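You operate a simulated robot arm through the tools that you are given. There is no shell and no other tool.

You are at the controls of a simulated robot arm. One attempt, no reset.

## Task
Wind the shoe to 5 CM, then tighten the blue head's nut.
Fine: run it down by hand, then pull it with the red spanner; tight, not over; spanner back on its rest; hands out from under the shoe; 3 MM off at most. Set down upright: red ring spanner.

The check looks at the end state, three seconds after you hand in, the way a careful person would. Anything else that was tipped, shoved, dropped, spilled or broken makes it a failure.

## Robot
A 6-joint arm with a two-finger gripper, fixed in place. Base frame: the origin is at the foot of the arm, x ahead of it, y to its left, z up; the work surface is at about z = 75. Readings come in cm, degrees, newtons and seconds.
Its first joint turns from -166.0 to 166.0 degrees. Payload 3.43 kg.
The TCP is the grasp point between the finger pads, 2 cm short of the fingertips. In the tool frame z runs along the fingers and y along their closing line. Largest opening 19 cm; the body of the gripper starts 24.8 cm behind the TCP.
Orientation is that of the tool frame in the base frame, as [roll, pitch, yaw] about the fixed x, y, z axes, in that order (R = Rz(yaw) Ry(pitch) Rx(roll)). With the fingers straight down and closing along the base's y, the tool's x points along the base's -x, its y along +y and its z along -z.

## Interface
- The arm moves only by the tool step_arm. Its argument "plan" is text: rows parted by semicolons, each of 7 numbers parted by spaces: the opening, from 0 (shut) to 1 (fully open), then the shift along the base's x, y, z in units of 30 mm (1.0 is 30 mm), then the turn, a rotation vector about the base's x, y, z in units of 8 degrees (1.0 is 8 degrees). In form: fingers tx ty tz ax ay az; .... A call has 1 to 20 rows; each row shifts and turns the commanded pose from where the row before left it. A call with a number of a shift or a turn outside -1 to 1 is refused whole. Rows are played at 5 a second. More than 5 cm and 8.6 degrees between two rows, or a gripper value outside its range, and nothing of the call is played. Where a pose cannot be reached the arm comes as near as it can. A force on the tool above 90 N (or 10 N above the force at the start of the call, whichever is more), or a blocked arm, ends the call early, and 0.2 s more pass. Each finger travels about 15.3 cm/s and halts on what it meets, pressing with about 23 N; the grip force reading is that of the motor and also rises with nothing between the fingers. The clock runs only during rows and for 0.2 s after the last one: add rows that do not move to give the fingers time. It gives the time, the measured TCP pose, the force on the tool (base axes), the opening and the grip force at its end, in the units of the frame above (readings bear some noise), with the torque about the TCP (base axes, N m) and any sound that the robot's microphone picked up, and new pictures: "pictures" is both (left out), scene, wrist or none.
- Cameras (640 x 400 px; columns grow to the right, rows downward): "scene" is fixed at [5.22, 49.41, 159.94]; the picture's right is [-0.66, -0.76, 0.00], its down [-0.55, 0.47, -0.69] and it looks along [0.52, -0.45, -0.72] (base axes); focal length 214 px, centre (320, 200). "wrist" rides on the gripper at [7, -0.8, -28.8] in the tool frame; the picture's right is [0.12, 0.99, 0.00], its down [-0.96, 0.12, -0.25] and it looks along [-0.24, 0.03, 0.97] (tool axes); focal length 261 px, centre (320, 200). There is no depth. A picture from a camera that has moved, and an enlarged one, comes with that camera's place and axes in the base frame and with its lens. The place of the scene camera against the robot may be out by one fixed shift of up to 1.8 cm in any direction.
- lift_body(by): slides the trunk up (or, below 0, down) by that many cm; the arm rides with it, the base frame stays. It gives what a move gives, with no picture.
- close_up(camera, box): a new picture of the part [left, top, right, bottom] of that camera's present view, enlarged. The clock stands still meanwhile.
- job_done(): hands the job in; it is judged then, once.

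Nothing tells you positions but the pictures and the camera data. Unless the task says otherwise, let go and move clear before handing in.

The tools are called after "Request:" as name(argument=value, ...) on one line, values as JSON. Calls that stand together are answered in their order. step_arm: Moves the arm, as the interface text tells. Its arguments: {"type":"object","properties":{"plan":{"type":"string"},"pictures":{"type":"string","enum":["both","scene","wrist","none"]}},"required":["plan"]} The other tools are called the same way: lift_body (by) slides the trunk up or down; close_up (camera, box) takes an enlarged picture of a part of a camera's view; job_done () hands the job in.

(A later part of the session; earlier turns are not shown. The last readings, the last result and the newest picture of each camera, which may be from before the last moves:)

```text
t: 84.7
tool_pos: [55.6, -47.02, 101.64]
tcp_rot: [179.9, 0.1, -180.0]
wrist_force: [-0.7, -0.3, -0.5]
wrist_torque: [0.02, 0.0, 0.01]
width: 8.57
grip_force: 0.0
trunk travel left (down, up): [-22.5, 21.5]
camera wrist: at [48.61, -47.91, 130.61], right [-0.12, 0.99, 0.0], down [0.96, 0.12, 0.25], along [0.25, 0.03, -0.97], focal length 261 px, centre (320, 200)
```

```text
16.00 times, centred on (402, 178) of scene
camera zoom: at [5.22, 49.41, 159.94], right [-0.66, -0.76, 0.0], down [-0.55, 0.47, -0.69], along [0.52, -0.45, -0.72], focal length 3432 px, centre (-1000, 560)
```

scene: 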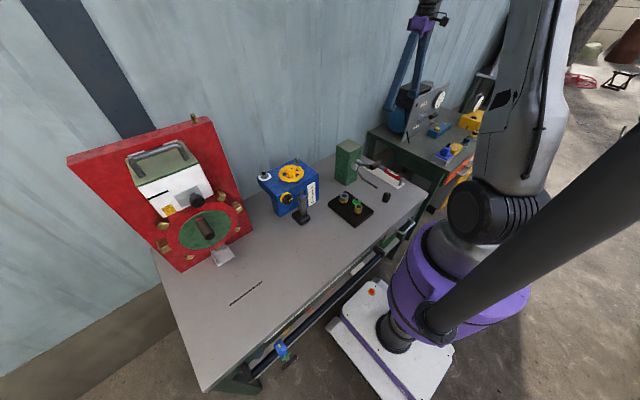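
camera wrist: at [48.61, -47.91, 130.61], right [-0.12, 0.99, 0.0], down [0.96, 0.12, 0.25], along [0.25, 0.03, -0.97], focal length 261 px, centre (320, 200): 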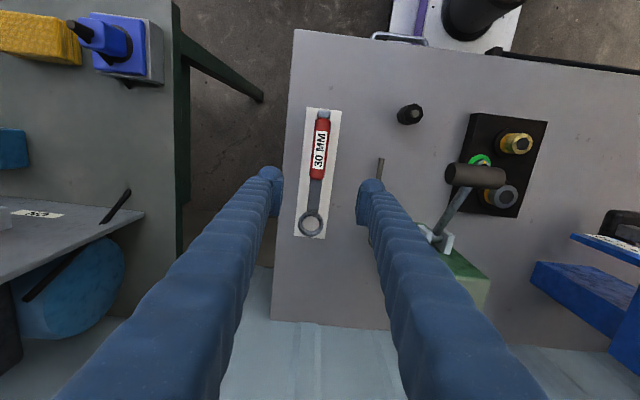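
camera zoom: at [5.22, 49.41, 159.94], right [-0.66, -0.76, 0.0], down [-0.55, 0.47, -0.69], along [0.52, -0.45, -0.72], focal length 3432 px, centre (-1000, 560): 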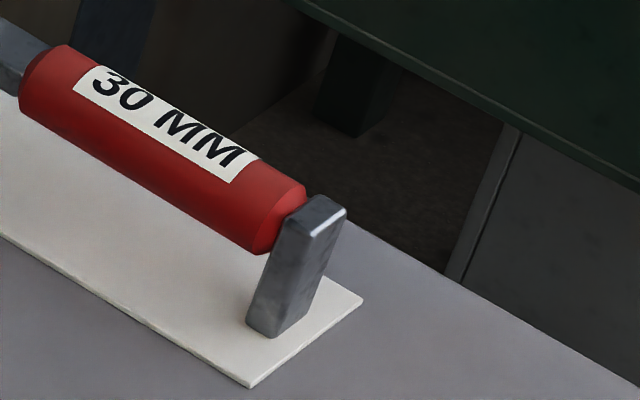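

It's a 12-point ring, so 30° indexing works. The square foot looks like part of the spanner, so it should be carried level and set down on its ring and foot. I'll line up over the handle and descend partway to check.

Request:
step_arm(plan="0.4 -0.5 -0.1 -0.8 0 0 0; 0.35 -0.43 -0.1 -0.9 0 0 0; 0.35 0 0 -0.9 0 0 0; 0.35 0 0 -0.9 0 0 0; 0.35 0 0 -0.5 0 0 0; 0.35 0 0 0 0 0 0", pictures="wrist")

Request:
close_up(camera="wrist", box=[240, 100, 400, 280])

Request:
close_up(camera="scene", box=[358, 140, 418, 195])

```text
t: 86.1
tool_pos: [52.74, -47.66, 89.73]
tcp_rot: [179.9, -0.1, -180.0]
wrist_force: [0.5, -0.6, 0.1]
wrist_torque: [-0.01, -0.02, -0.02]
width: 6.67
grip_force: 0.1
trunk travel left (down, up): [-22.5, 21.5]
camera wrist: at [45.85, -48.58, 118.49], right [-0.12, 0.99, 0.0], down [0.96, 0.12, 0.25], along [0.25, 0.03, -0.97], focal length 261 px, centre (320, 200)
```

wrist: 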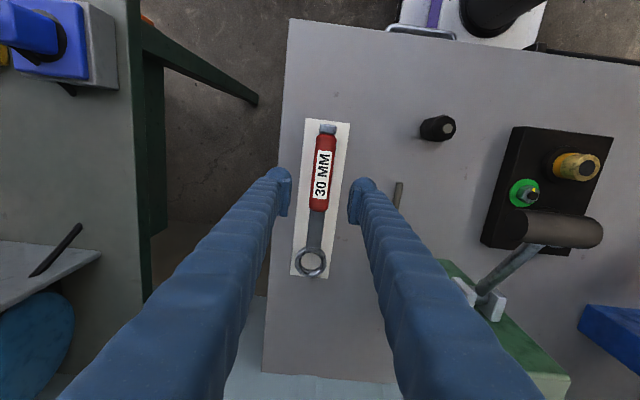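

```text
2.22 times, centred on (320, 190) of wrist
camera zoom: at [45.85, -48.58, 118.49], right [-0.12, 0.99, 0.0], down [0.96, 0.12, 0.25], along [0.25, 0.03, -0.97], focal length 579 px, centre (320, 222)
```

zoom: 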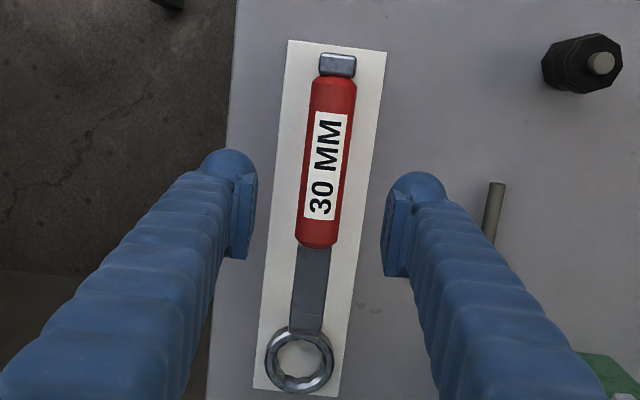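

```text
7.27 times, centred on (388, 168) of scene
camera zoom: at [5.22, 49.41, 159.94], right [-0.66, -0.76, 0.0], down [-0.55, 0.47, -0.69], along [0.52, -0.45, -0.72], focal length 1560 px, centre (-174, 436)
```

zoom: 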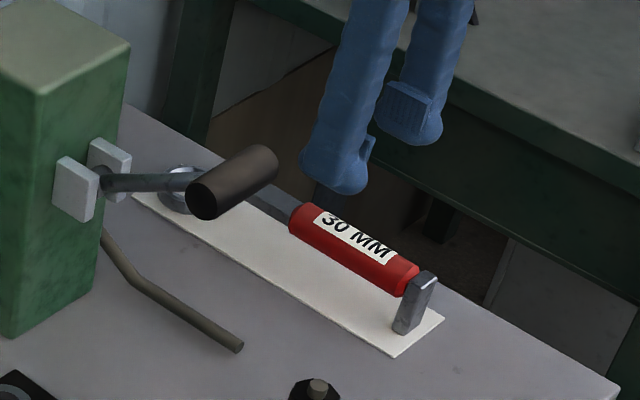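

The handle is centred between the fingers. I'll descend to the handle axis and close on it.

Request:
step_arm(plan="0.35 0 0.04 -0.8 0 0 0; 0.35 0 0 -0.8 0 0 0; 0.35 0 0 -0.8 0 0 0; 0.35 0 0 -0.7 0 0 0; 0.35 0 0 -0.45 0 0 0; 0.35 0 0 0 0 0 0", pictures="wrist")

Request:
close_up(camera="scene", box=[358, 140, 418, 195])

```text
t: 87.5
tool_pos: [52.81, -47.59, 79.01]
tcp_rot: [179.8, 0.0, 180.0]
wrist_force: [-0.4, -0.4, -0.2]
wrist_torque: [0.03, 0.02, -0.01]
width: 6.67
grip_force: 0.1
trunk travel left (down, up): [-22.5, 21.5]
camera wrist: at [45.89, -48.51, 107.84], right [-0.12, 0.99, 0.0], down [0.96, 0.12, 0.25], along [0.25, 0.03, -0.97], focal length 261 px, centre (320, 200)
```

wrist: 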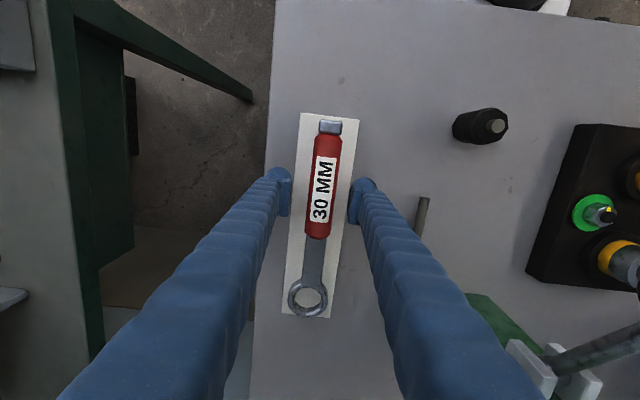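

```text
7.27 times, centred on (388, 168) of scene
camera zoom: at [5.22, 49.41, 159.94], right [-0.66, -0.76, 0.0], down [-0.55, 0.47, -0.69], along [0.52, -0.45, -0.72], focal length 1560 px, centre (-174, 436)
```

zoom: 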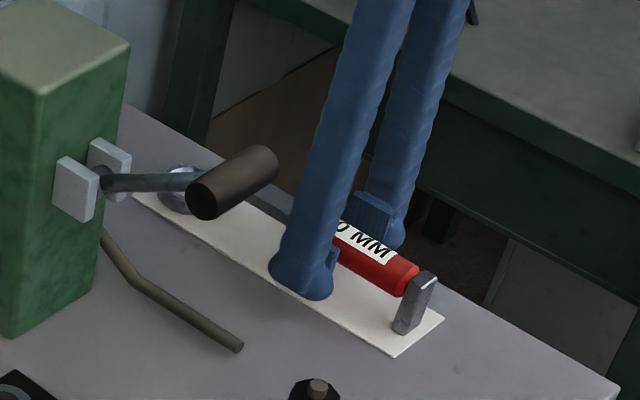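

Request:
step_arm(plan="0.35 0 0.06 0 0 0 0; 0.28 0 0 0 0 0 0; 0.2 0 0 0 0 0 0; 0.16 0 0 0 0 0 0; 0.13 0 0 0 0 0 0; 0.1 0 0 0 0 0 0; 0.05 0 0 0 0 0 0; 0.05 0 0 0 0 0 0", pictures="wrist")

Request:
close_up(camera="wrist", box=[240, 100, 400, 330])

```text
t: 89.3
tool_pos: [52.98, -47.35, 79.13]
tcp_rot: [179.9, 0.0, 180.0]
wrist_force: [0.5, -0.1, 0.7]
wrist_torque: [0.05, 0.03, 0.01]
width: 2.61
grip_force: 22.6
trunk travel left (down, up): [-22.5, 21.5]
camera wrist: at [45.97, -48.31, 107.86], right [-0.12, 0.99, 0.0], down [0.96, 0.12, 0.25], along [0.25, 0.03, -0.97], focal length 261 px, centre (320, 200)
```

wrist: 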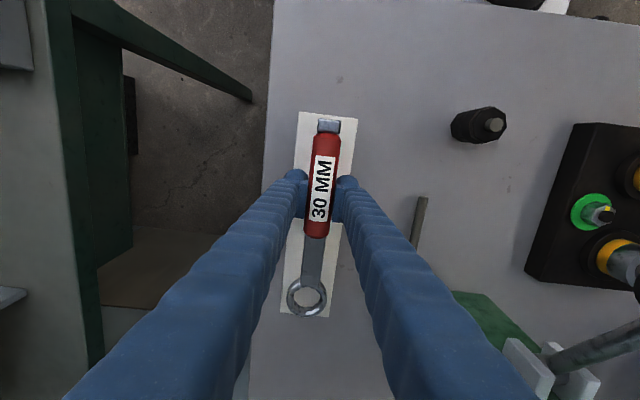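

```text
1.74 times, centred on (320, 215) of wrist
camera zoom: at [45.97, -48.31, 107.86], right [-0.12, 0.99, 0.0], down [0.96, 0.12, 0.25], along [0.25, 0.03, -0.97], focal length 453 px, centre (320, 174)
```

zoom: 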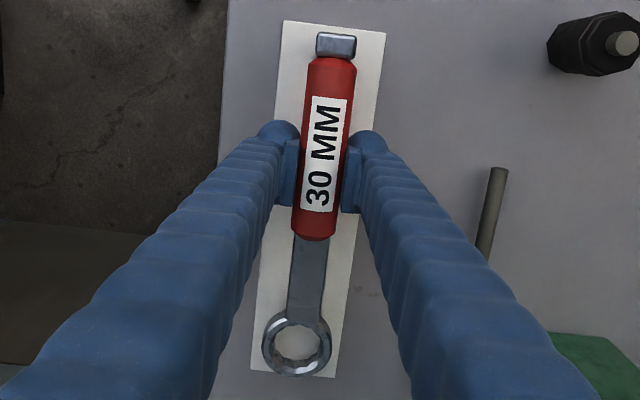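

I have the handle firmly (2.61 cm, 22.6 N). This grip is at about (52.95, -47.37, 79.1), which I'll use for the return. I'll lift a little and check that it stays level.

Request:
step_arm(plan="0.03 0 0 0.1 0 0 0; 0.03 0 0 0.3 0 0 0; 0.03 0 0 0.4 0 0 0; 0.03 0 0 0.4 0 0 0; 0.03 0 0 0 0 0 0", pictures="wrist")

Request:
close_up(camera="wrist", box=[240, 100, 400, 330])

Request:
close_up(camera="scene", box=[358, 140, 418, 195])

```text
t: 90.5
tool_pos: [52.91, -47.33, 82.81]
tcp_rot: [180.0, 0.0, -179.9]
wrist_force: [-0.8, 0.8, -0.5]
wrist_torque: [-0.02, 0.0, 0.04]
width: 0.58
grip_force: 0.0
trunk travel left (down, up): [-22.5, 21.5]
camera wrist: at [45.88, -48.23, 111.59], right [-0.12, 0.99, 0.0], down [0.96, 0.12, 0.25], along [0.25, 0.03, -0.97], focal length 261 px, centre (320, 200)
```

wrist: 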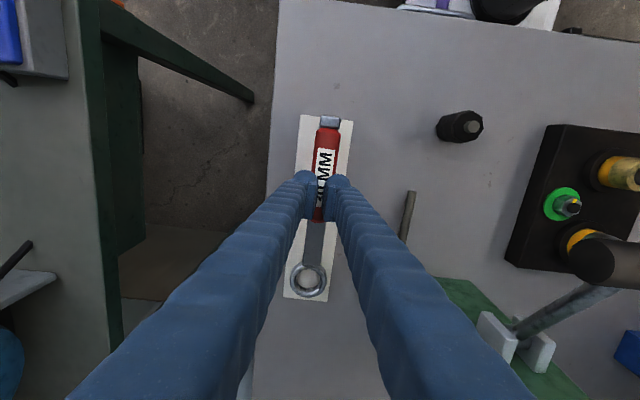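

```text
1.74 times, centred on (320, 215) of wrist
camera zoom: at [45.88, -48.23, 111.59], right [-0.12, 0.99, 0.0], down [0.96, 0.12, 0.25], along [0.25, 0.03, -0.97], focal length 453 px, centre (320, 174)
```

zoom: 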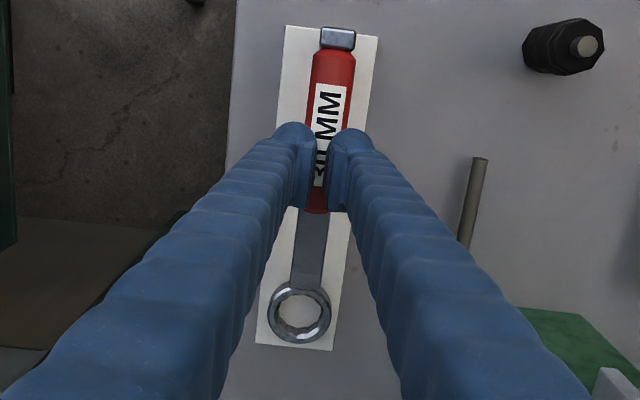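

```text
7.27 times, centred on (388, 168) of scene
camera zoom: at [5.22, 49.41, 159.94], right [-0.66, -0.76, 0.0], down [-0.55, 0.47, -0.69], along [0.52, -0.45, -0.72], focal length 1560 px, centre (-174, 436)
```

zoom: 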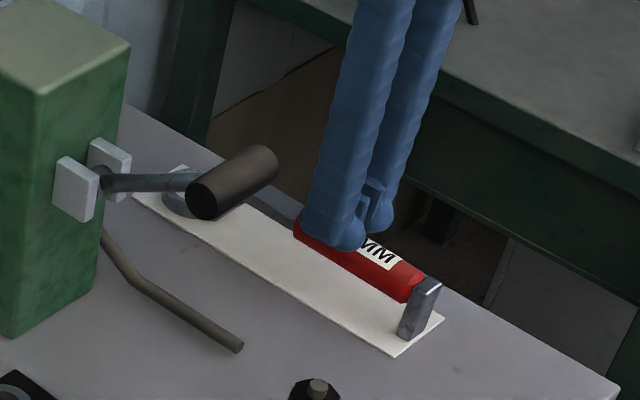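

The fingers slid up off the round handle, so my pads were above its axis; the spanner only shifted about 4 mm on its rest. I'll open, go lower until I feel the plate, and regrip below the axis.

Request:
step_arm(plan="0.15 0 0 0.3 0 0 0; 0.35 0 0 0.2 0 0 0; 0.35 0 0 0 0 0 0; 0.35 0 0 -0.8 0 0 0; 0.35 0 0 -0.8 0 0 0; 0.35 0 0 -0.35 0 0 0; 0.35 0 0 -0.1 0 0 0; 0.35 0 0 -0.1 0 0 0; 0.35 0 0 0 0 0 0", pictures="wrist")

Request:
close_up(camera="scene", box=[378, 150, 414, 195])

```text
t: 92.5
tool_pos: [53.01, -47.28, 77.83]
tcp_rot: [179.9, 0.0, -179.9]
wrist_force: [-0.4, -0.8, -0.9]
wrist_torque: [0.0, -0.04, -0.02]
width: 6.66
grip_force: 0.1
trunk travel left (down, up): [-22.5, 21.5]
camera wrist: at [45.96, -48.19, 106.65], right [-0.12, 0.99, 0.0], down [0.96, 0.12, 0.25], along [0.25, 0.03, -0.97], focal length 261 px, centre (320, 200)
```

wrist: 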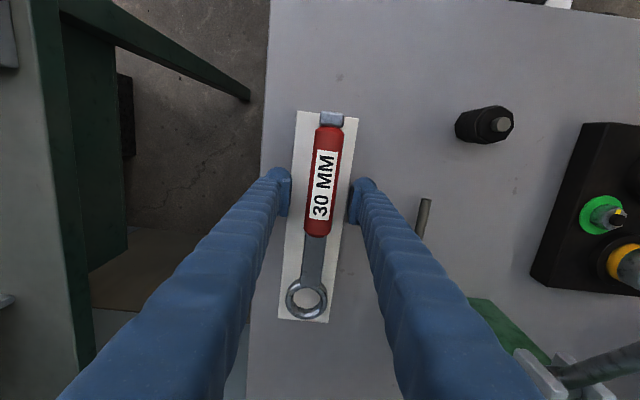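

```text
8.89 times, centred on (396, 172) of scene
camera zoom: at [5.22, 49.41, 159.94], right [-0.66, -0.76, 0.0], down [-0.55, 0.47, -0.69], along [0.52, -0.45, -0.72], focal length 1906 px, centre (-356, 444)
```

zoom: 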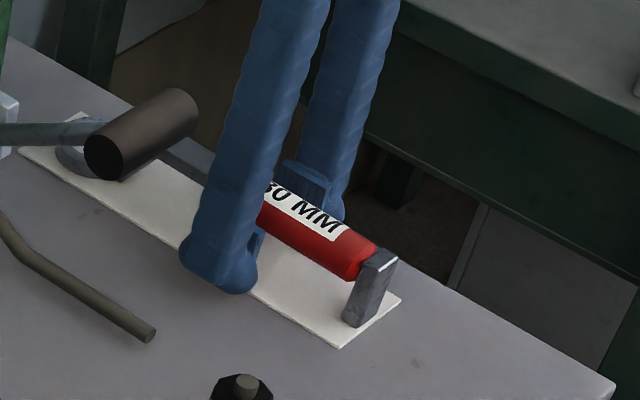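

Request:
step_arm(plan="0.35 0 0.03 -0.08 0 0 0; 0.35 0 0 -0.05 0 0 0; 0.28 0 0 0 0 0 0; 0.2 0 0 0 0 0 0; 0.16 0 0 0 0 0 0; 0.12 0 0 0 0 0 0; 0 0 0 0 0 0 0; 0 0 0 0 0 0 0; 0 0 0 0 0 0 0", pictures="wrist")

Request:
close_up(camera="wrist", box=[270, 100, 370, 240])

Request:
close_up(camera="scene", box=[378, 150, 414, 195])

```text
t: 94.5
tool_pos: [52.93, -47.23, 77.41]
tcp_rot: [180.0, 0.0, -180.0]
wrist_force: [0.9, -1.4, 0.1]
wrist_torque: [-0.06, 0.0, -0.05]
width: 2.55
grip_force: 23.5
trunk travel left (down, up): [-22.5, 21.5]
camera wrist: at [45.99, -48.14, 106.21], right [-0.12, 0.99, 0.0], down [0.96, 0.12, 0.25], along [0.25, 0.03, -0.97], focal length 261 px, centre (320, 200)
```

wrist: 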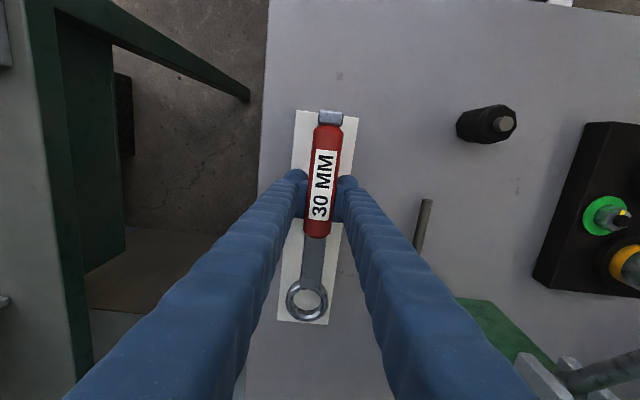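

```text
2.86 times, centred on (320, 170) of wrist
camera zoom: at [45.99, -48.14, 106.21], right [-0.12, 0.99, 0.0], down [0.96, 0.12, 0.25], along [0.25, 0.03, -0.97], focal length 745 px, centre (320, 286)
```

zoom: 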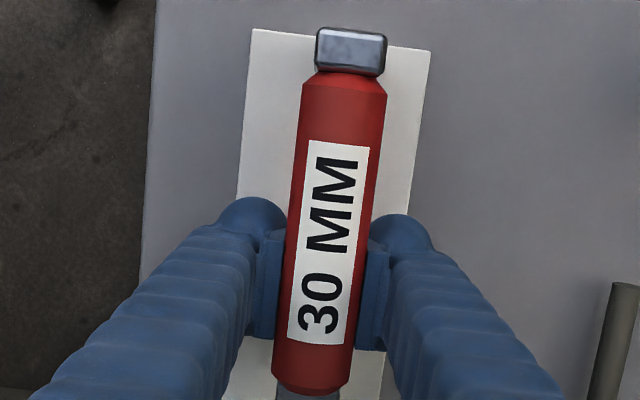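

```text
8.89 times, centred on (396, 172) of scene
camera zoom: at [5.22, 49.41, 159.94], right [-0.66, -0.76, 0.0], down [-0.55, 0.47, -0.69], along [0.52, -0.45, -0.72], focal length 1906 px, centre (-356, 444)
```

zoom: 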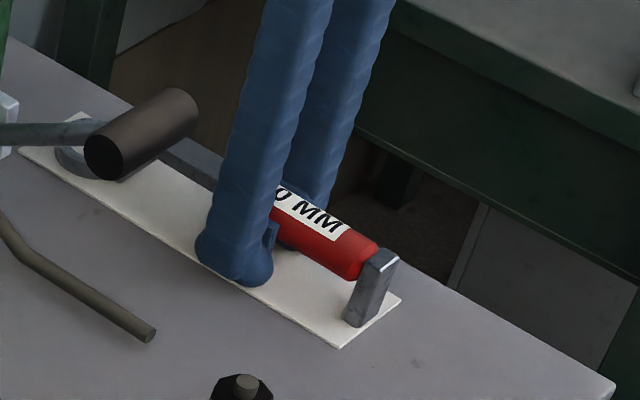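

Both pads now touch the handle lower down, with no plate contact. I'll lift slowly by a few millimetres and check the grip width.

Request:
step_arm(plan="0 0 0 0.03 0 0 0; 0 0 0 0.06 0 0 0; 0 0 0 0.08 0 0 0; 0 0 0 0 0 0 0", pictures="wrist")

Request:
close_up(camera="scene", box=[378, 150, 414, 195])

```text
t: 95.5
tool_pos: [52.85, -47.14, 77.94]
tcp_rot: [179.8, 0.1, 180.0]
wrist_force: [0.6, 0.6, -3.9]
wrist_torque: [-0.01, 0.22, 0.0]
width: 2.57
grip_force: 22.8
trunk travel left (down, up): [-22.5, 21.5]
camera wrist: at [45.86, -48.12, 106.75], right [-0.12, 0.99, 0.0], down [0.96, 0.12, 0.25], along [0.25, 0.03, -0.97], focal length 261 px, centre (320, 200)
```

wrist: 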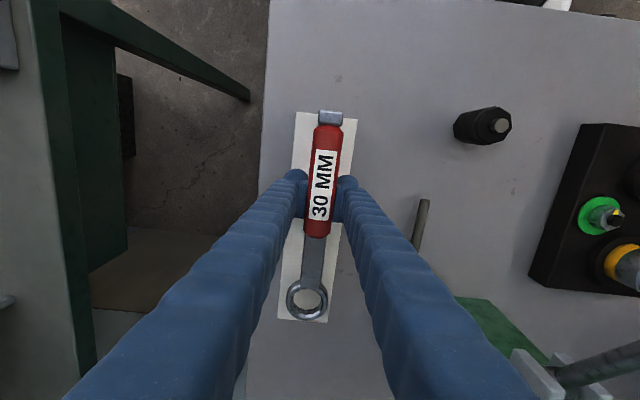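

```text
8.89 times, centred on (396, 172) of scene
camera zoom: at [5.22, 49.41, 159.94], right [-0.66, -0.76, 0.0], down [-0.55, 0.47, -0.69], along [0.52, -0.45, -0.72], focal length 1906 px, centre (-356, 444)
```

zoom: 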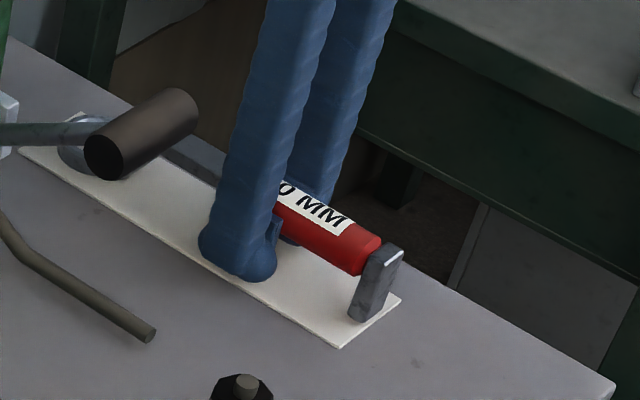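

The spanner is coming up with the gripper (about 4 N, with its centre of mass roughly 5.6 cm toward the ring). I'll lift a bit more and check whether it stays level.

Request:
step_arm(plan="0 0 0 0.15 0 0 0; 0 0 0 0.25 0 0 0; 0 0 0 0.25 0 0 0; 0 0 0 0 0 0 0", pictures="wrist")

Request:
close_up(camera="scene", box=[358, 145, 418, 200])

Request:
close_up(camera="wrist", box=[240, 100, 400, 330])

```text
t: 96.5
tool_pos: [52.96, -47.19, 79.89]
tcp_rot: [179.9, 0.0, -180.0]
wrist_force: [1.3, 2.5, -2.6]
wrist_torque: [0.26, 0.24, 0.37]
width: 2.51
grip_force: 23.3
trunk travel left (down, up): [-22.5, 21.5]
camera wrist: at [45.92, -48.09, 108.68], right [-0.12, 0.99, 0.0], down [0.96, 0.12, 0.25], along [0.25, 0.03, -0.97], focal length 261 px, centre (320, 200)
```

wrist: 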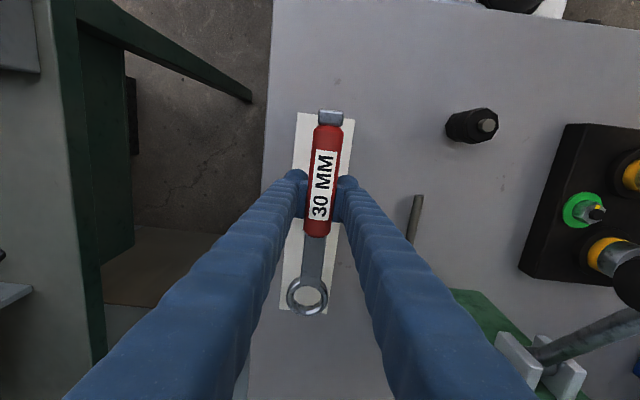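

```text
7.27 times, centred on (388, 172) of scene
camera zoom: at [5.22, 49.41, 159.94], right [-0.66, -0.76, 0.0], down [-0.55, 0.47, -0.69], along [0.52, -0.45, -0.72], focal length 1560 px, centre (-174, 400)
```

zoom: 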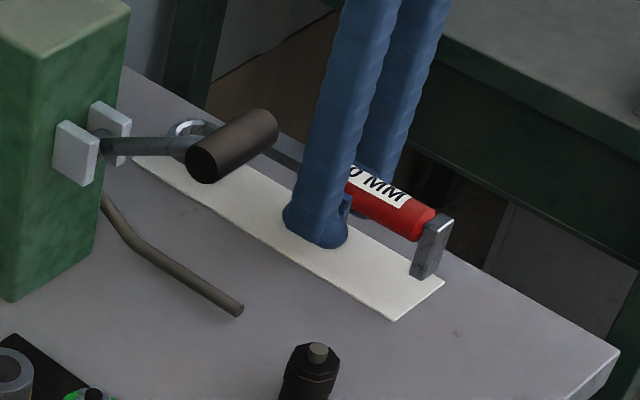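

```text
1.74 times, centred on (320, 215) of wrist
camera zoom: at [45.92, -48.09, 108.68], right [-0.12, 0.99, 0.0], down [0.96, 0.12, 0.25], along [0.25, 0.03, -0.97], focal length 453 px, centre (320, 174)
```

zoom: 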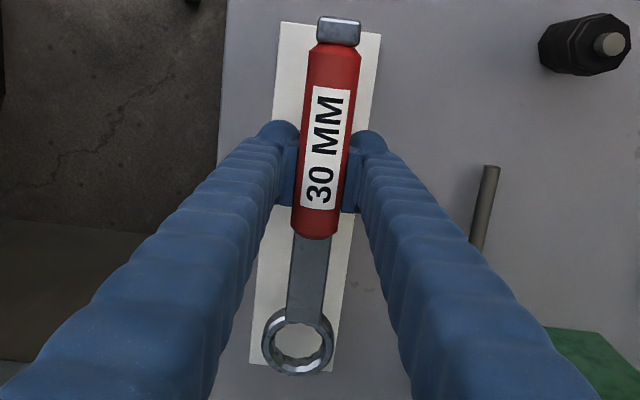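

It lifted cleanly with perhaps 3° of sag at the ring end. I'll raise it further and see whether the sag is stable.

Request:
step_arm(plan="0 0 0 0.4 0 0 0; 0 0 0 0.6 0 0 0; 0 0 0 0.8 0 0 0; 0 0 0 0.8 0 0 0; 0 0 0 0.6 0 0 0; 0 0 0 0.3 0 0 0; 0 0 0 0 0 0 0; 0 0 0 0 0 0 0", pictures="both")

Request:
close_up(camera="wrist", box=[240, 100, 400, 330])

Request:
close_up(camera="scene", box=[358, 125, 428, 190])

```text
t: 98.3
tool_pos: [52.86, -47.16, 90.28]
tcp_rot: [179.8, 0.0, 180.0]
wrist_force: [0.6, -0.3, -2.8]
wrist_torque: [0.03, 0.23, -0.04]
width: 2.54
grip_force: 23.1
trunk travel left (down, up): [-22.5, 21.5]
camera wrist: at [45.87, -48.02, 119.1], right [-0.12, 0.99, 0.0], down [0.96, 0.12, 0.25], along [0.25, 0.03, -0.97], focal length 261 px, centre (320, 200)
```

scene: 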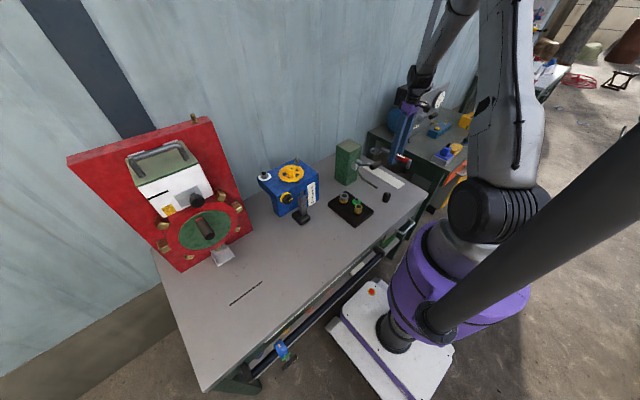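
wrist: 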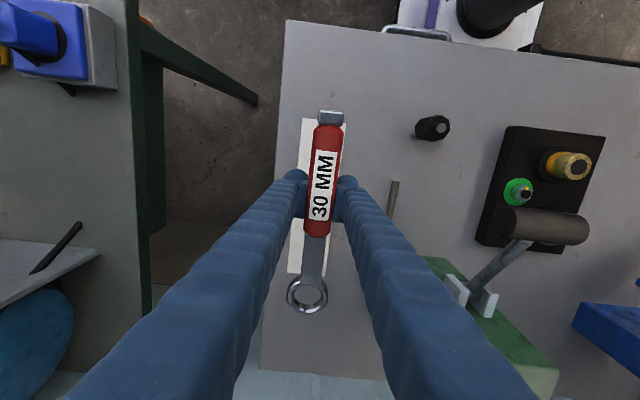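

```text
1.74 times, centred on (320, 215) of wrist
camera zoom: at [45.87, -48.02, 119.1], right [-0.12, 0.99, 0.0], down [0.96, 0.12, 0.25], along [0.25, 0.03, -0.97], focal length 453 px, centre (320, 174)
```

zoom: 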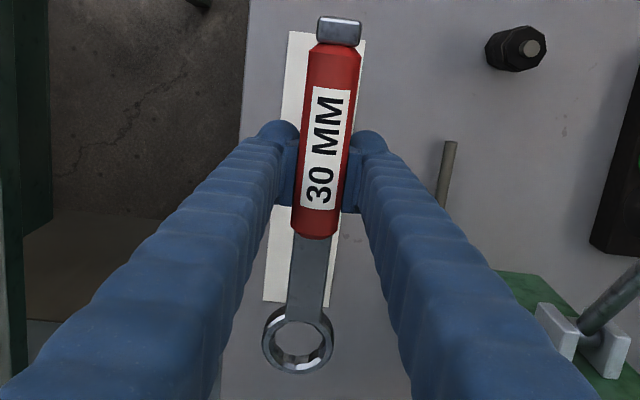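

```text
6.15 times, centred on (393, 158) of scene
camera zoom: at [5.22, 49.41, 159.94], right [-0.66, -0.76, 0.0], down [-0.55, 0.47, -0.69], along [0.52, -0.45, -0.72], focal length 1320 px, centre (-129, 462)
```

zoom: 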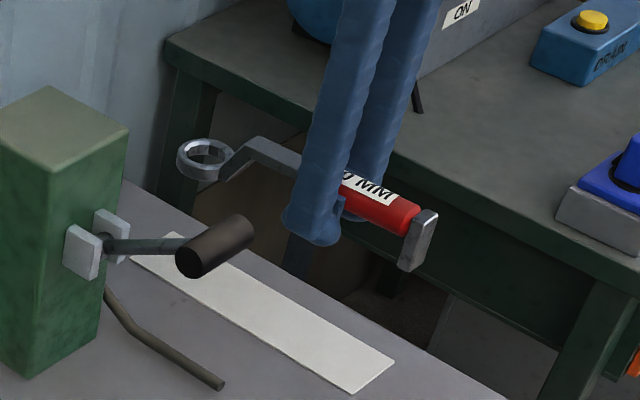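

The grip is stable: the ring hasn't moved relative to the gripper, and the foot is confirmed as part of the spanner. I'll raise it well above the post and wheel, then carry it across at a gentle pace.

Request:
step_arm(plan="0 0 0 0.3 0 0 0; 0 0 0 0.6 0 0 0; 0 0 0 0.9 0 0 0; 0 0 0 1 0 0 0; 0 0 0 1 0 0 0; 0 0 0 1 0 0 0; 0 0 0 1 0 0 0; 0 0 0 1 0 0 0; 0 0 0 1 0 0 0; 0 0 0 1 0 0 0; 0 0 0 1 0 0 0; 0 0 0 0.8 0 0 0; 0 0 0 0.4 0 0 0; 0 0 0.3 0.1 0 0 0; 0 0.05 0.6 0 0 0 0; 0 0.1 0.8 0 0 0 0; 0 0.1 0.9 0 0 0 0; 0 0.1 0.9 0 0 0 0; 0 0.1 0.9 0 0 0 0; 0 0.1 0.9 0 0 0 0", pictures="none")

Request:
step_arm(plan="0 0.1 0.9 0 0 0 0; 0 0.1 0.9 0 0 0 0; 0 0.1 0.9 0 0 0 0; 0 0.1 0.9 0 0 0 0; 0 0.1 0.9 0 0 0 0; 0 0.1 0.9 0 0 0 0; 0 0.1 0.9 0 0 0 0; 0 0.1 0.9 0 0 0 0; 0 0.1 0.9 0 0 0 0; 0 0.1 0.9 0 0 0 0; 0 0.1 0.9 0 0 0 0; 0 0.1 0.9 0 0 0 0; 0 0.1 0.9 0 0 0 0; 0 0.1 0.9 0 0 0 0; 0 0.1 0.9 0 0 0 0; 0 0.1 0.9 0 0 0 0; 0 0.1 0.8 0 0 0 0; 0 0.05 0.5 0 0 0 0; 0 0 0.2 0 0 0 0; 0 0 0 0 0 0 0", pictures="both")

Request:
close_up(camera="wrist", box=[240, 100, 400, 330])

```text
t: 102.5
tool_pos: [54.26, -31.36, 123.62]
tcp_rot: [179.8, 0.0, 180.0]
wrist_force: [0.2, -0.2, -2.6]
wrist_torque: [-0.04, 0.22, -0.01]
width: 2.53
grip_force: 23.1
trunk travel left (down, up): [-22.5, 21.5]
```

```text
t: 106.7
tool_pos: [59.7, 16.45, 123.85]
tcp_rot: [179.9, 0.0, 180.0]
wrist_force: [0.0, -0.2, -3.4]
wrist_torque: [0.0, 0.25, -0.02]
width: 2.56
grip_force: 23.0
trunk travel left (down, up): [-22.5, 21.5]
camera wrist: at [52.77, 15.5, 152.67], right [-0.12, 0.99, 0.0], down [0.96, 0.12, 0.25], along [0.25, 0.03, -0.97], focal length 261 px, centre (320, 200)
```

scene: 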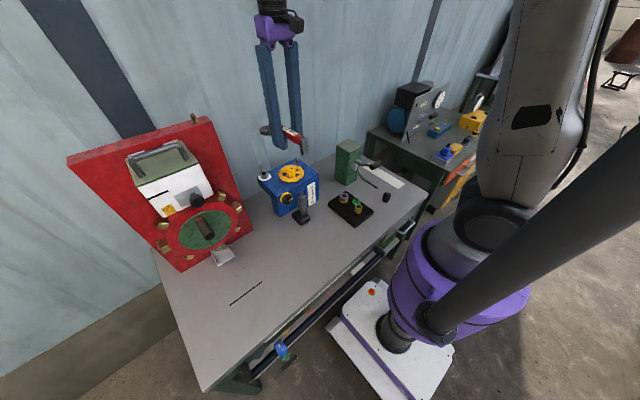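
wrist: 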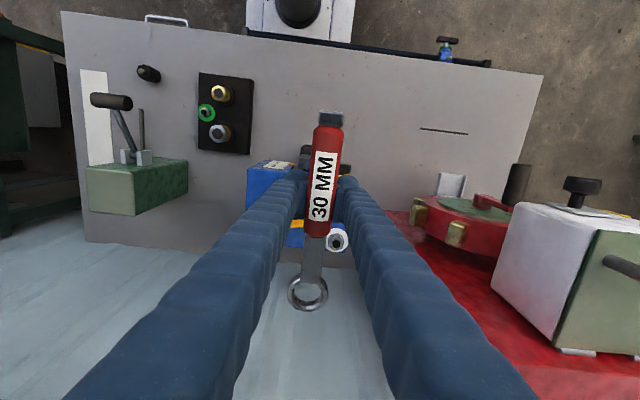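

```text
1.74 times, centred on (320, 215) of wrist
camera zoom: at [52.77, 15.5, 152.67], right [-0.12, 0.99, 0.0], down [0.96, 0.12, 0.25], along [0.25, 0.03, -0.97], focal length 453 px, centre (320, 174)
```

zoom: 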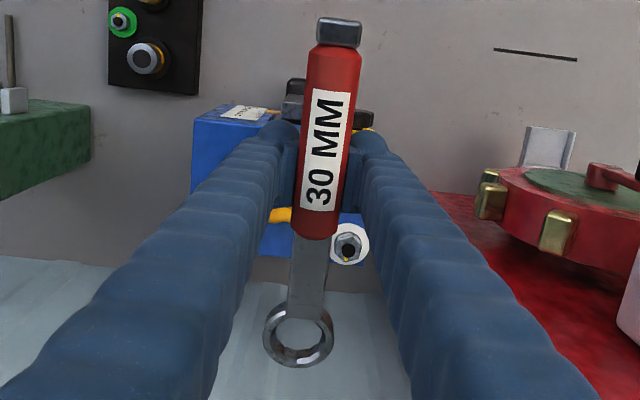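

Request:
close_up(camera="scene", box=[250, 110, 320, 165])

Request:
close_up(camera="scene", box=[255, 120, 290, 142])

```text
7.27 times, centred on (285, 138) of scene
camera zoom: at [5.22, 49.41, 159.94], right [-0.66, -0.76, 0.0], down [-0.55, 0.47, -0.69], along [0.52, -0.45, -0.72], focal length 1560 px, centre (574, 654)
```

zoom: 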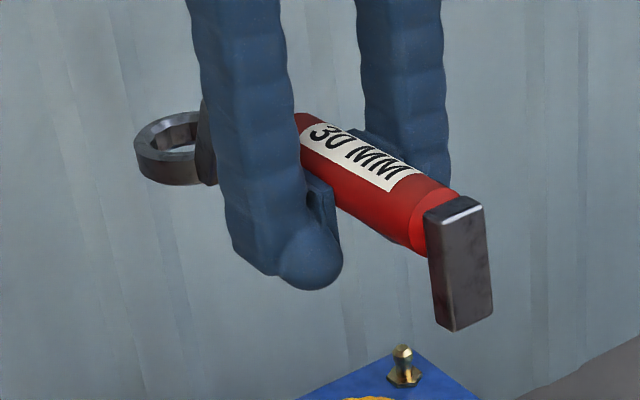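

```text
16.00 times, centred on (272, 131) of scene
camera zoom: at [5.22, 49.41, 159.94], right [-0.66, -0.76, 0.0], down [-0.55, 0.47, -0.69], along [0.52, -0.45, -0.72], focal length 3432 px, centre (1080, 1304)
```

zoom: 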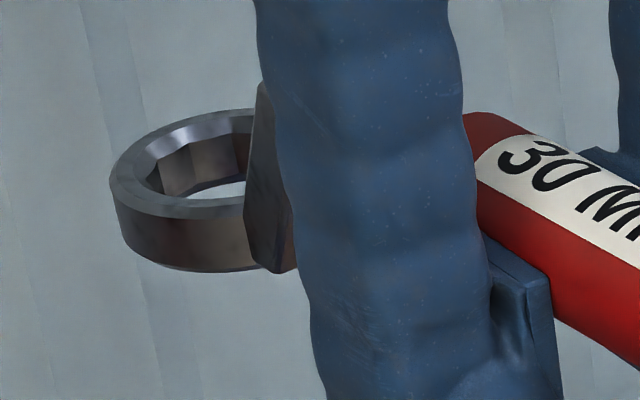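

The ring has sagged to about 4° nose-down. I'll level it by tilting the gripper, turn about +4° to match the nut's 12-point index, move over the nut and descend to just above it.

Request:
step_arm(plan="0 0.02 0.3 0 0 -0.1 0.1; 0 0.02 0.35 0 0 -0.15 0.15; 0 0.02 0.35 0 0 -0.15 0.15; 0 0.02 0.3 0 0 -0.14 0.1; 0 0 0.1 0 0 0 0; 0 0 0 -0.4 0 0 0; 0 0 0 -0.6 0 0 0; 0 0 0 -0.7 0 0 0; 0 0 0 -0.7 0 0 0; 0 0 0 -0.6 0 0 0; 0 0 0 -0.4 0 0 0; 0 0 0 -0.2 0 0 0; 0 0 0 0 0 0 0", pictures="both")

Request:
close_up(camera="wrist", box=[260, 220, 380, 340])

Request:
close_up(camera="scene", box=[245, 140, 315, 195])

```text
t: 109.5
tool_pos: [59.99, 20.87, 112.88]
tcp_rot: [180.0, 4.3, -176.0]
wrist_force: [-0.7, -0.8, -3.8]
wrist_torque: [-0.03, 0.22, 0.0]
width: 2.54
grip_force: 23.0
trunk travel left (down, up): [-22.5, 21.5]
camera wrist: at [50.97, 19.32, 141.14], right [-0.19, 0.98, -0.01], down [0.93, 0.18, 0.32], along [0.32, 0.05, -0.95], focal length 261 px, centre (320, 200)
```

scene: 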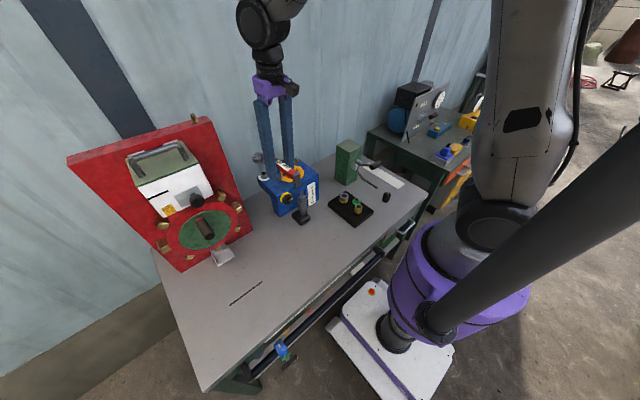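
wrist: 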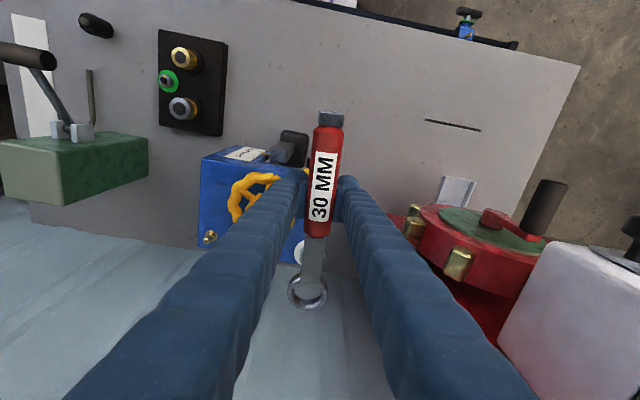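

```text
3.33 times, centred on (320, 280) of wrist
camera zoom: at [50.97, 19.32, 141.14], right [-0.19, 0.98, -0.01], down [0.93, 0.18, 0.32], along [0.32, 0.05, -0.95], focal length 869 px, centre (320, -67)
```

zoom: 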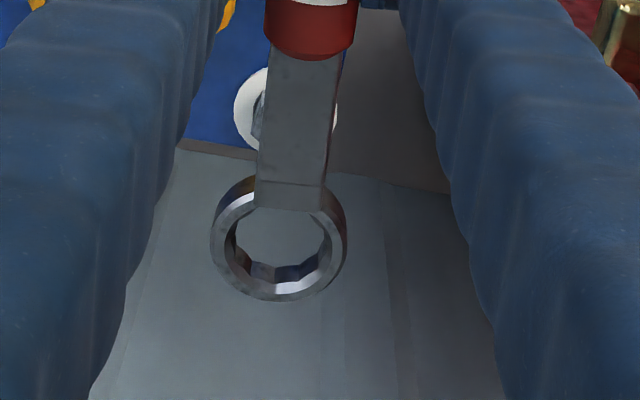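

```text
7.27 times, centred on (280, 168) of scene
camera zoom: at [5.22, 49.41, 159.94], right [-0.66, -0.76, 0.0], down [-0.55, 0.47, -0.69], along [0.52, -0.45, -0.72], focal length 1560 px, centre (611, 436)
```

zoom: 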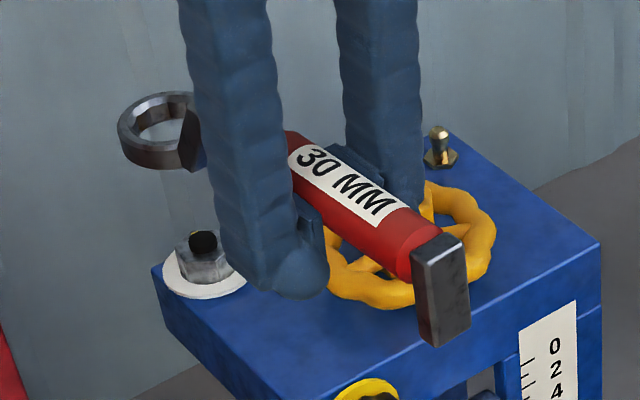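

The wrist view puts the ring at about (74.0, 21.85) and the nut at (73.95, 21.62), so I'm within a couple of millimetres. I'll nudge -y and come down until the ring is just above the stud.

Request:
step_arm(plan="0 0 -0.06 -0.4 0 0 0; 0 0 0 -0.6 0 0 0; 0 0 0 -0.6 0 0 0; 0 0 0 -0.35 0 0 0; 0 0 0 -0.1 0 0 0; 0 0 0 0 0 0 0", pictures="wrist")

Request:
close_up(camera="wrist", box=[270, 230, 350, 330])

Request:
close_up(camera="scene", box=[248, 150, 283, 190])

```text
t: 110.9
tool_pos: [59.93, 20.51, 106.87]
tcp_rot: [-180.0, 4.4, -176.0]
wrist_force: [-0.4, -0.6, -4.1]
wrist_torque: [-0.04, 0.23, 0.02]
width: 2.53
grip_force: 23.1
trunk travel left (down, up): [-22.5, 21.5]
camera wrist: at [50.91, 19.05, 134.96], right [-0.19, 0.98, -0.01], down [0.93, 0.18, 0.32], along [0.32, 0.05, -0.95], focal length 261 px, centre (320, 200)
```

wrist: 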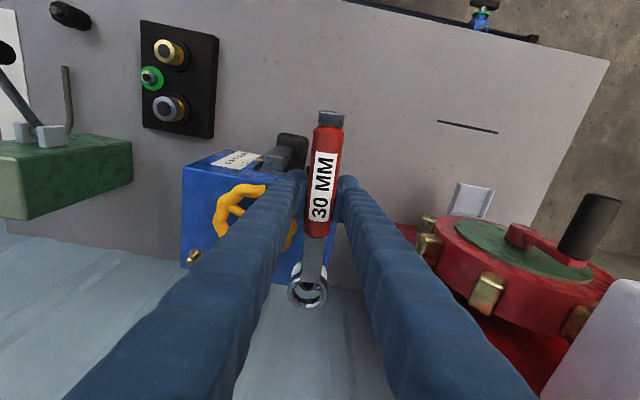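

```text
4.00 times, centred on (310, 280) of wrist
camera zoom: at [50.91, 19.05, 134.96], right [-0.19, 0.98, -0.01], down [0.93, 0.18, 0.32], along [0.32, 0.05, -0.95], focal length 1043 px, centre (360, -120)
```

zoom: 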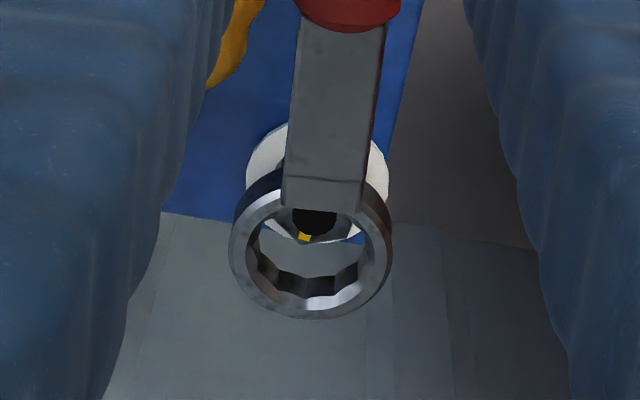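

```text
10.00 times, centred on (266, 170) of scene
camera zoom: at [5.22, 49.41, 159.94], right [-0.66, -0.76, 0.0], down [-0.55, 0.47, -0.69], along [0.52, -0.45, -0.72], focal length 2145 px, centre (865, 500)
```

zoom: 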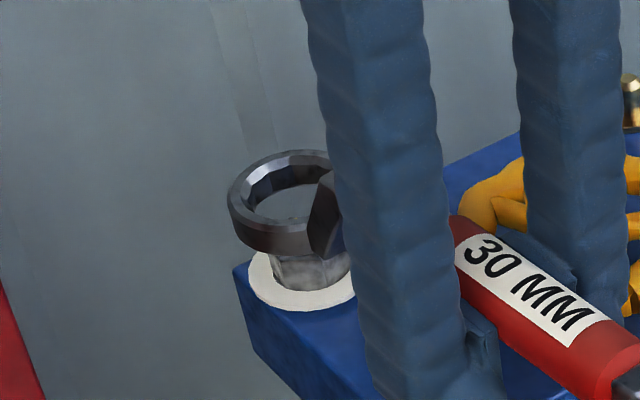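

Request:
close_up(camera="scene", box=[254, 160, 286, 185])

Request:
close_up(camera="wrist", box=[285, 245, 335, 315])

```text
16.00 times, centred on (270, 172) of scene
camera zoom: at [5.22, 49.41, 159.94], right [-0.66, -0.76, 0.0], down [-0.55, 0.47, -0.69], along [0.52, -0.45, -0.72], focal length 3432 px, centre (1120, 640)
```

zoom: 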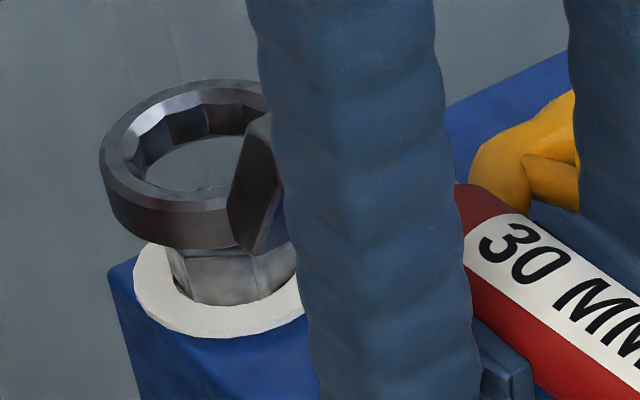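

```text
5.71 times, centred on (310, 280) of wrist
camera zoom: at [50.91, 19.05, 134.96], right [-0.19, 0.98, -0.01], down [0.93, 0.18, 0.32], along [0.32, 0.05, -0.95], focal length 1489 px, centre (377, -257)
```

zoom: 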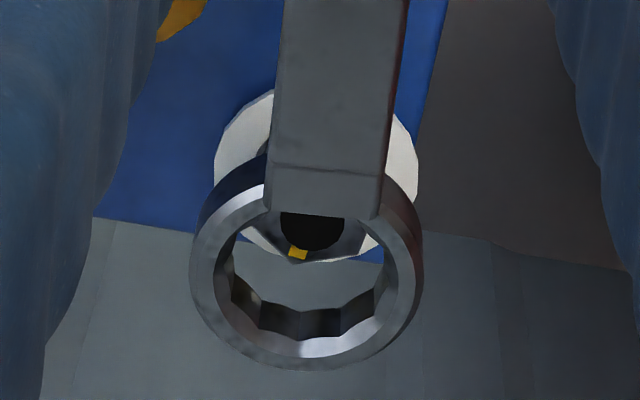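

By both cameras the ring is concentric with the nut to within a millimetre or two. I'll lower it in small steps and watch the vertical force.

Request:
step_arm(plan="0 0.02 0.01 -0.15 0 0 0; 0 0 0 -0.15 0 0 0; 0 0 0 -0.15 0 0 0; 0 0 0 0 0 0 0", pictures="wrist")

Request:
close_up(camera="scene", box=[254, 160, 286, 185])

Request:
close_up(camera="wrist", box=[285, 245, 335, 315])

```text
t: 111.9
tool_pos: [60.15, 20.47, 105.46]
tcp_rot: [179.9, 4.3, -176.0]
wrist_force: [-0.7, 0.1, -4.1]
wrist_torque: [-0.02, 0.24, -0.01]
width: 2.57
grip_force: 22.8
trunk travel left (down, up): [-22.5, 21.5]
camera wrist: at [51.07, 19.08, 133.66], right [-0.19, 0.98, -0.01], down [0.93, 0.18, 0.32], along [0.32, 0.05, -0.95], focal length 261 px, centre (320, 200)
```

wrist: 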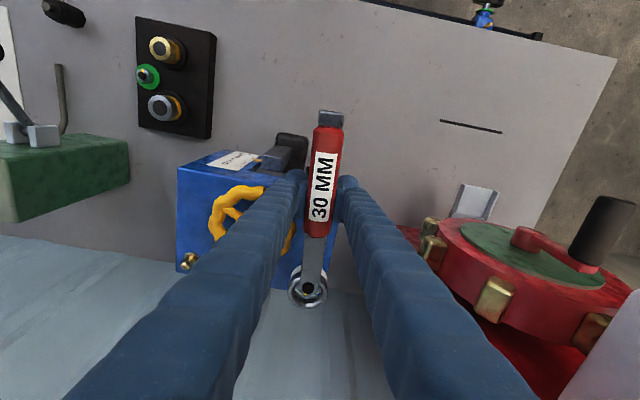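

```text
16.00 times, centred on (270, 172) of scene
camera zoom: at [5.22, 49.41, 159.94], right [-0.66, -0.76, 0.0], down [-0.55, 0.47, -0.69], along [0.52, -0.45, -0.72], focal length 3432 px, centre (1120, 640)
```

zoom: 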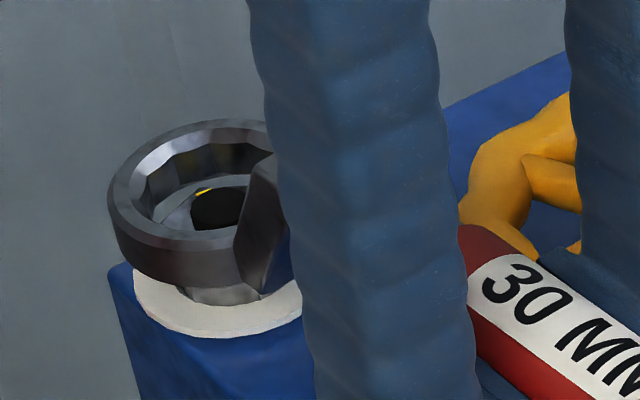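

```text
5.71 times, centred on (310, 280) of wrist
camera zoom: at [51.07, 19.08, 133.66], right [-0.19, 0.98, -0.01], down [0.93, 0.18, 0.32], along [0.32, 0.05, -0.95], focal length 1489 px, centre (377, -257)
```

zoom: 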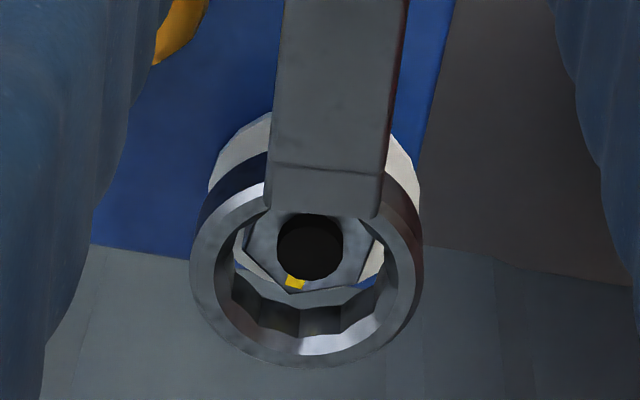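

Request:
step_arm(plan="0 0 0 -0.1 0 0 0; 0 0 0 -0.12 0 0 0; 0 0 0 0 0 0 0", pictures="none")

Request:
close_up(camera="scene", box=[254, 160, 286, 185])

Request:
close_up(camera="wrist", box=[285, 245, 335, 315])

```text
t: 112.7
tool_pos: [60.17, 20.47, 105.22]
tcp_rot: [179.9, 4.8, -176.0]
wrist_force: [2.7, -3.2, 73.6]
wrist_torque: [-3.35, -0.97, 0.05]
width: 2.58
grip_force: 23.1
trunk travel left (down, up): [-22.5, 21.5]
```

```text
16.00 times, centred on (270, 172) of scene
camera zoom: at [5.22, 49.41, 159.94], right [-0.66, -0.76, 0.0], down [-0.55, 0.47, -0.69], along [0.52, -0.45, -0.72], focal length 3432 px, centre (1120, 640)
```

zoom: 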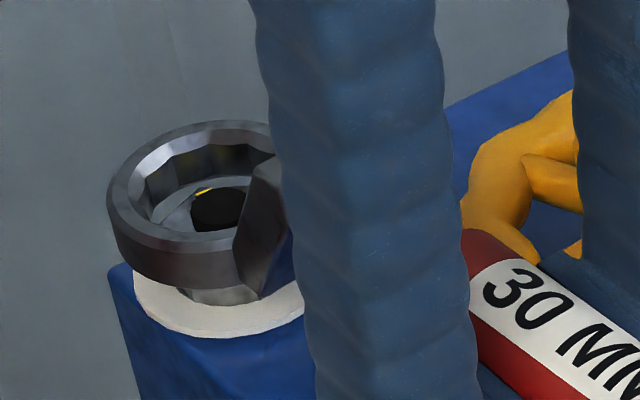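

```text
5.71 times, centred on (310, 280) of wrist
camera zoom: at [50.81, 19.0, 133.41], right [-0.19, 0.98, -0.01], down [0.93, 0.18, 0.33], along [0.32, 0.05, -0.94], focal length 1489 px, centre (377, -257)
```

zoom: 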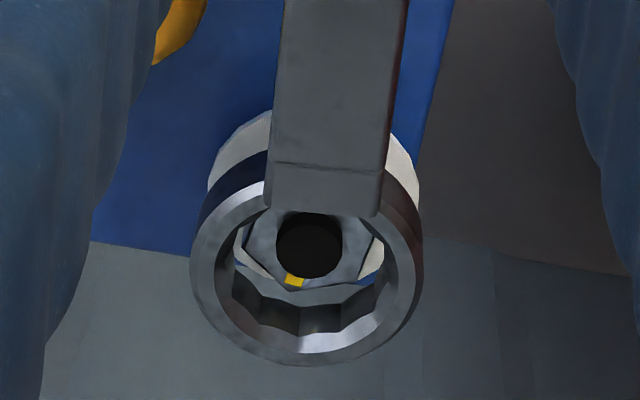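

The 74 N and the torque direction say my right fingertip landed on the wheel rim, so I'm lifting off right away. I'll re-index one 30° step clockwise, to a handle direction of about 154°, where the fingers clear the wheel completely.

Request:
step_arm(plan="0 0 0 0.3 0 0 0; 0 0 0 0.5 0 0 0; 0 0 0 0.5 0 0 0; 0 0 0 0.2 0 0 0; 0 0 0 0 0 0 0", pictures="wrist")

Request:
close_up(camera="scene", box=[250, 150, 325, 215])

```text
t: 113.9
tool_pos: [60.1, 20.63, 109.29]
tcp_rot: [179.9, 4.2, -176.0]
wrist_force: [0.0, 0.2, -2.7]
wrist_torque: [-0.02, 0.26, -0.01]
width: 2.55
grip_force: 23.0
trunk travel left (down, up): [-22.5, 21.5]
camera wrist: at [51.05, 19.15, 137.38], right [-0.19, 0.98, -0.01], down [0.93, 0.18, 0.32], along [0.31, 0.05, -0.95], focal length 261 px, centre (320, 200)
```

wrist: 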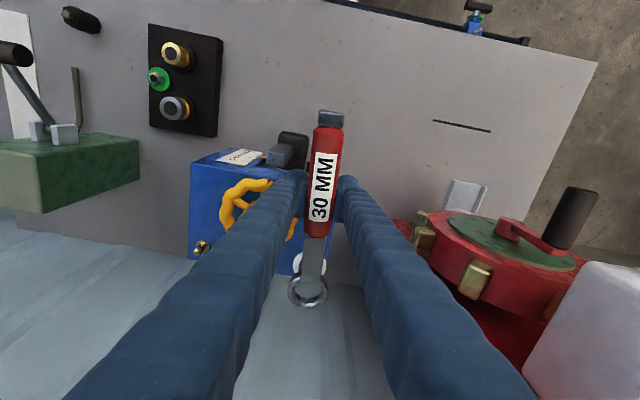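

```text
6.15 times, centred on (288, 182) of scene
camera zoom: at [5.22, 49.41, 159.94], right [-0.66, -0.76, 0.0], down [-0.55, 0.47, -0.69], along [0.52, -0.45, -0.72], focal length 1320 px, centre (520, 308)
```

zoom: 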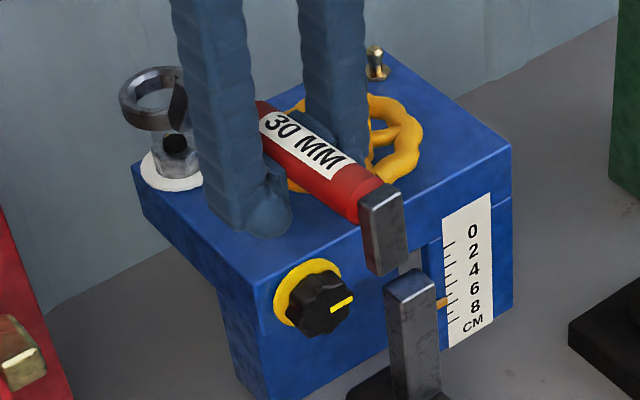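

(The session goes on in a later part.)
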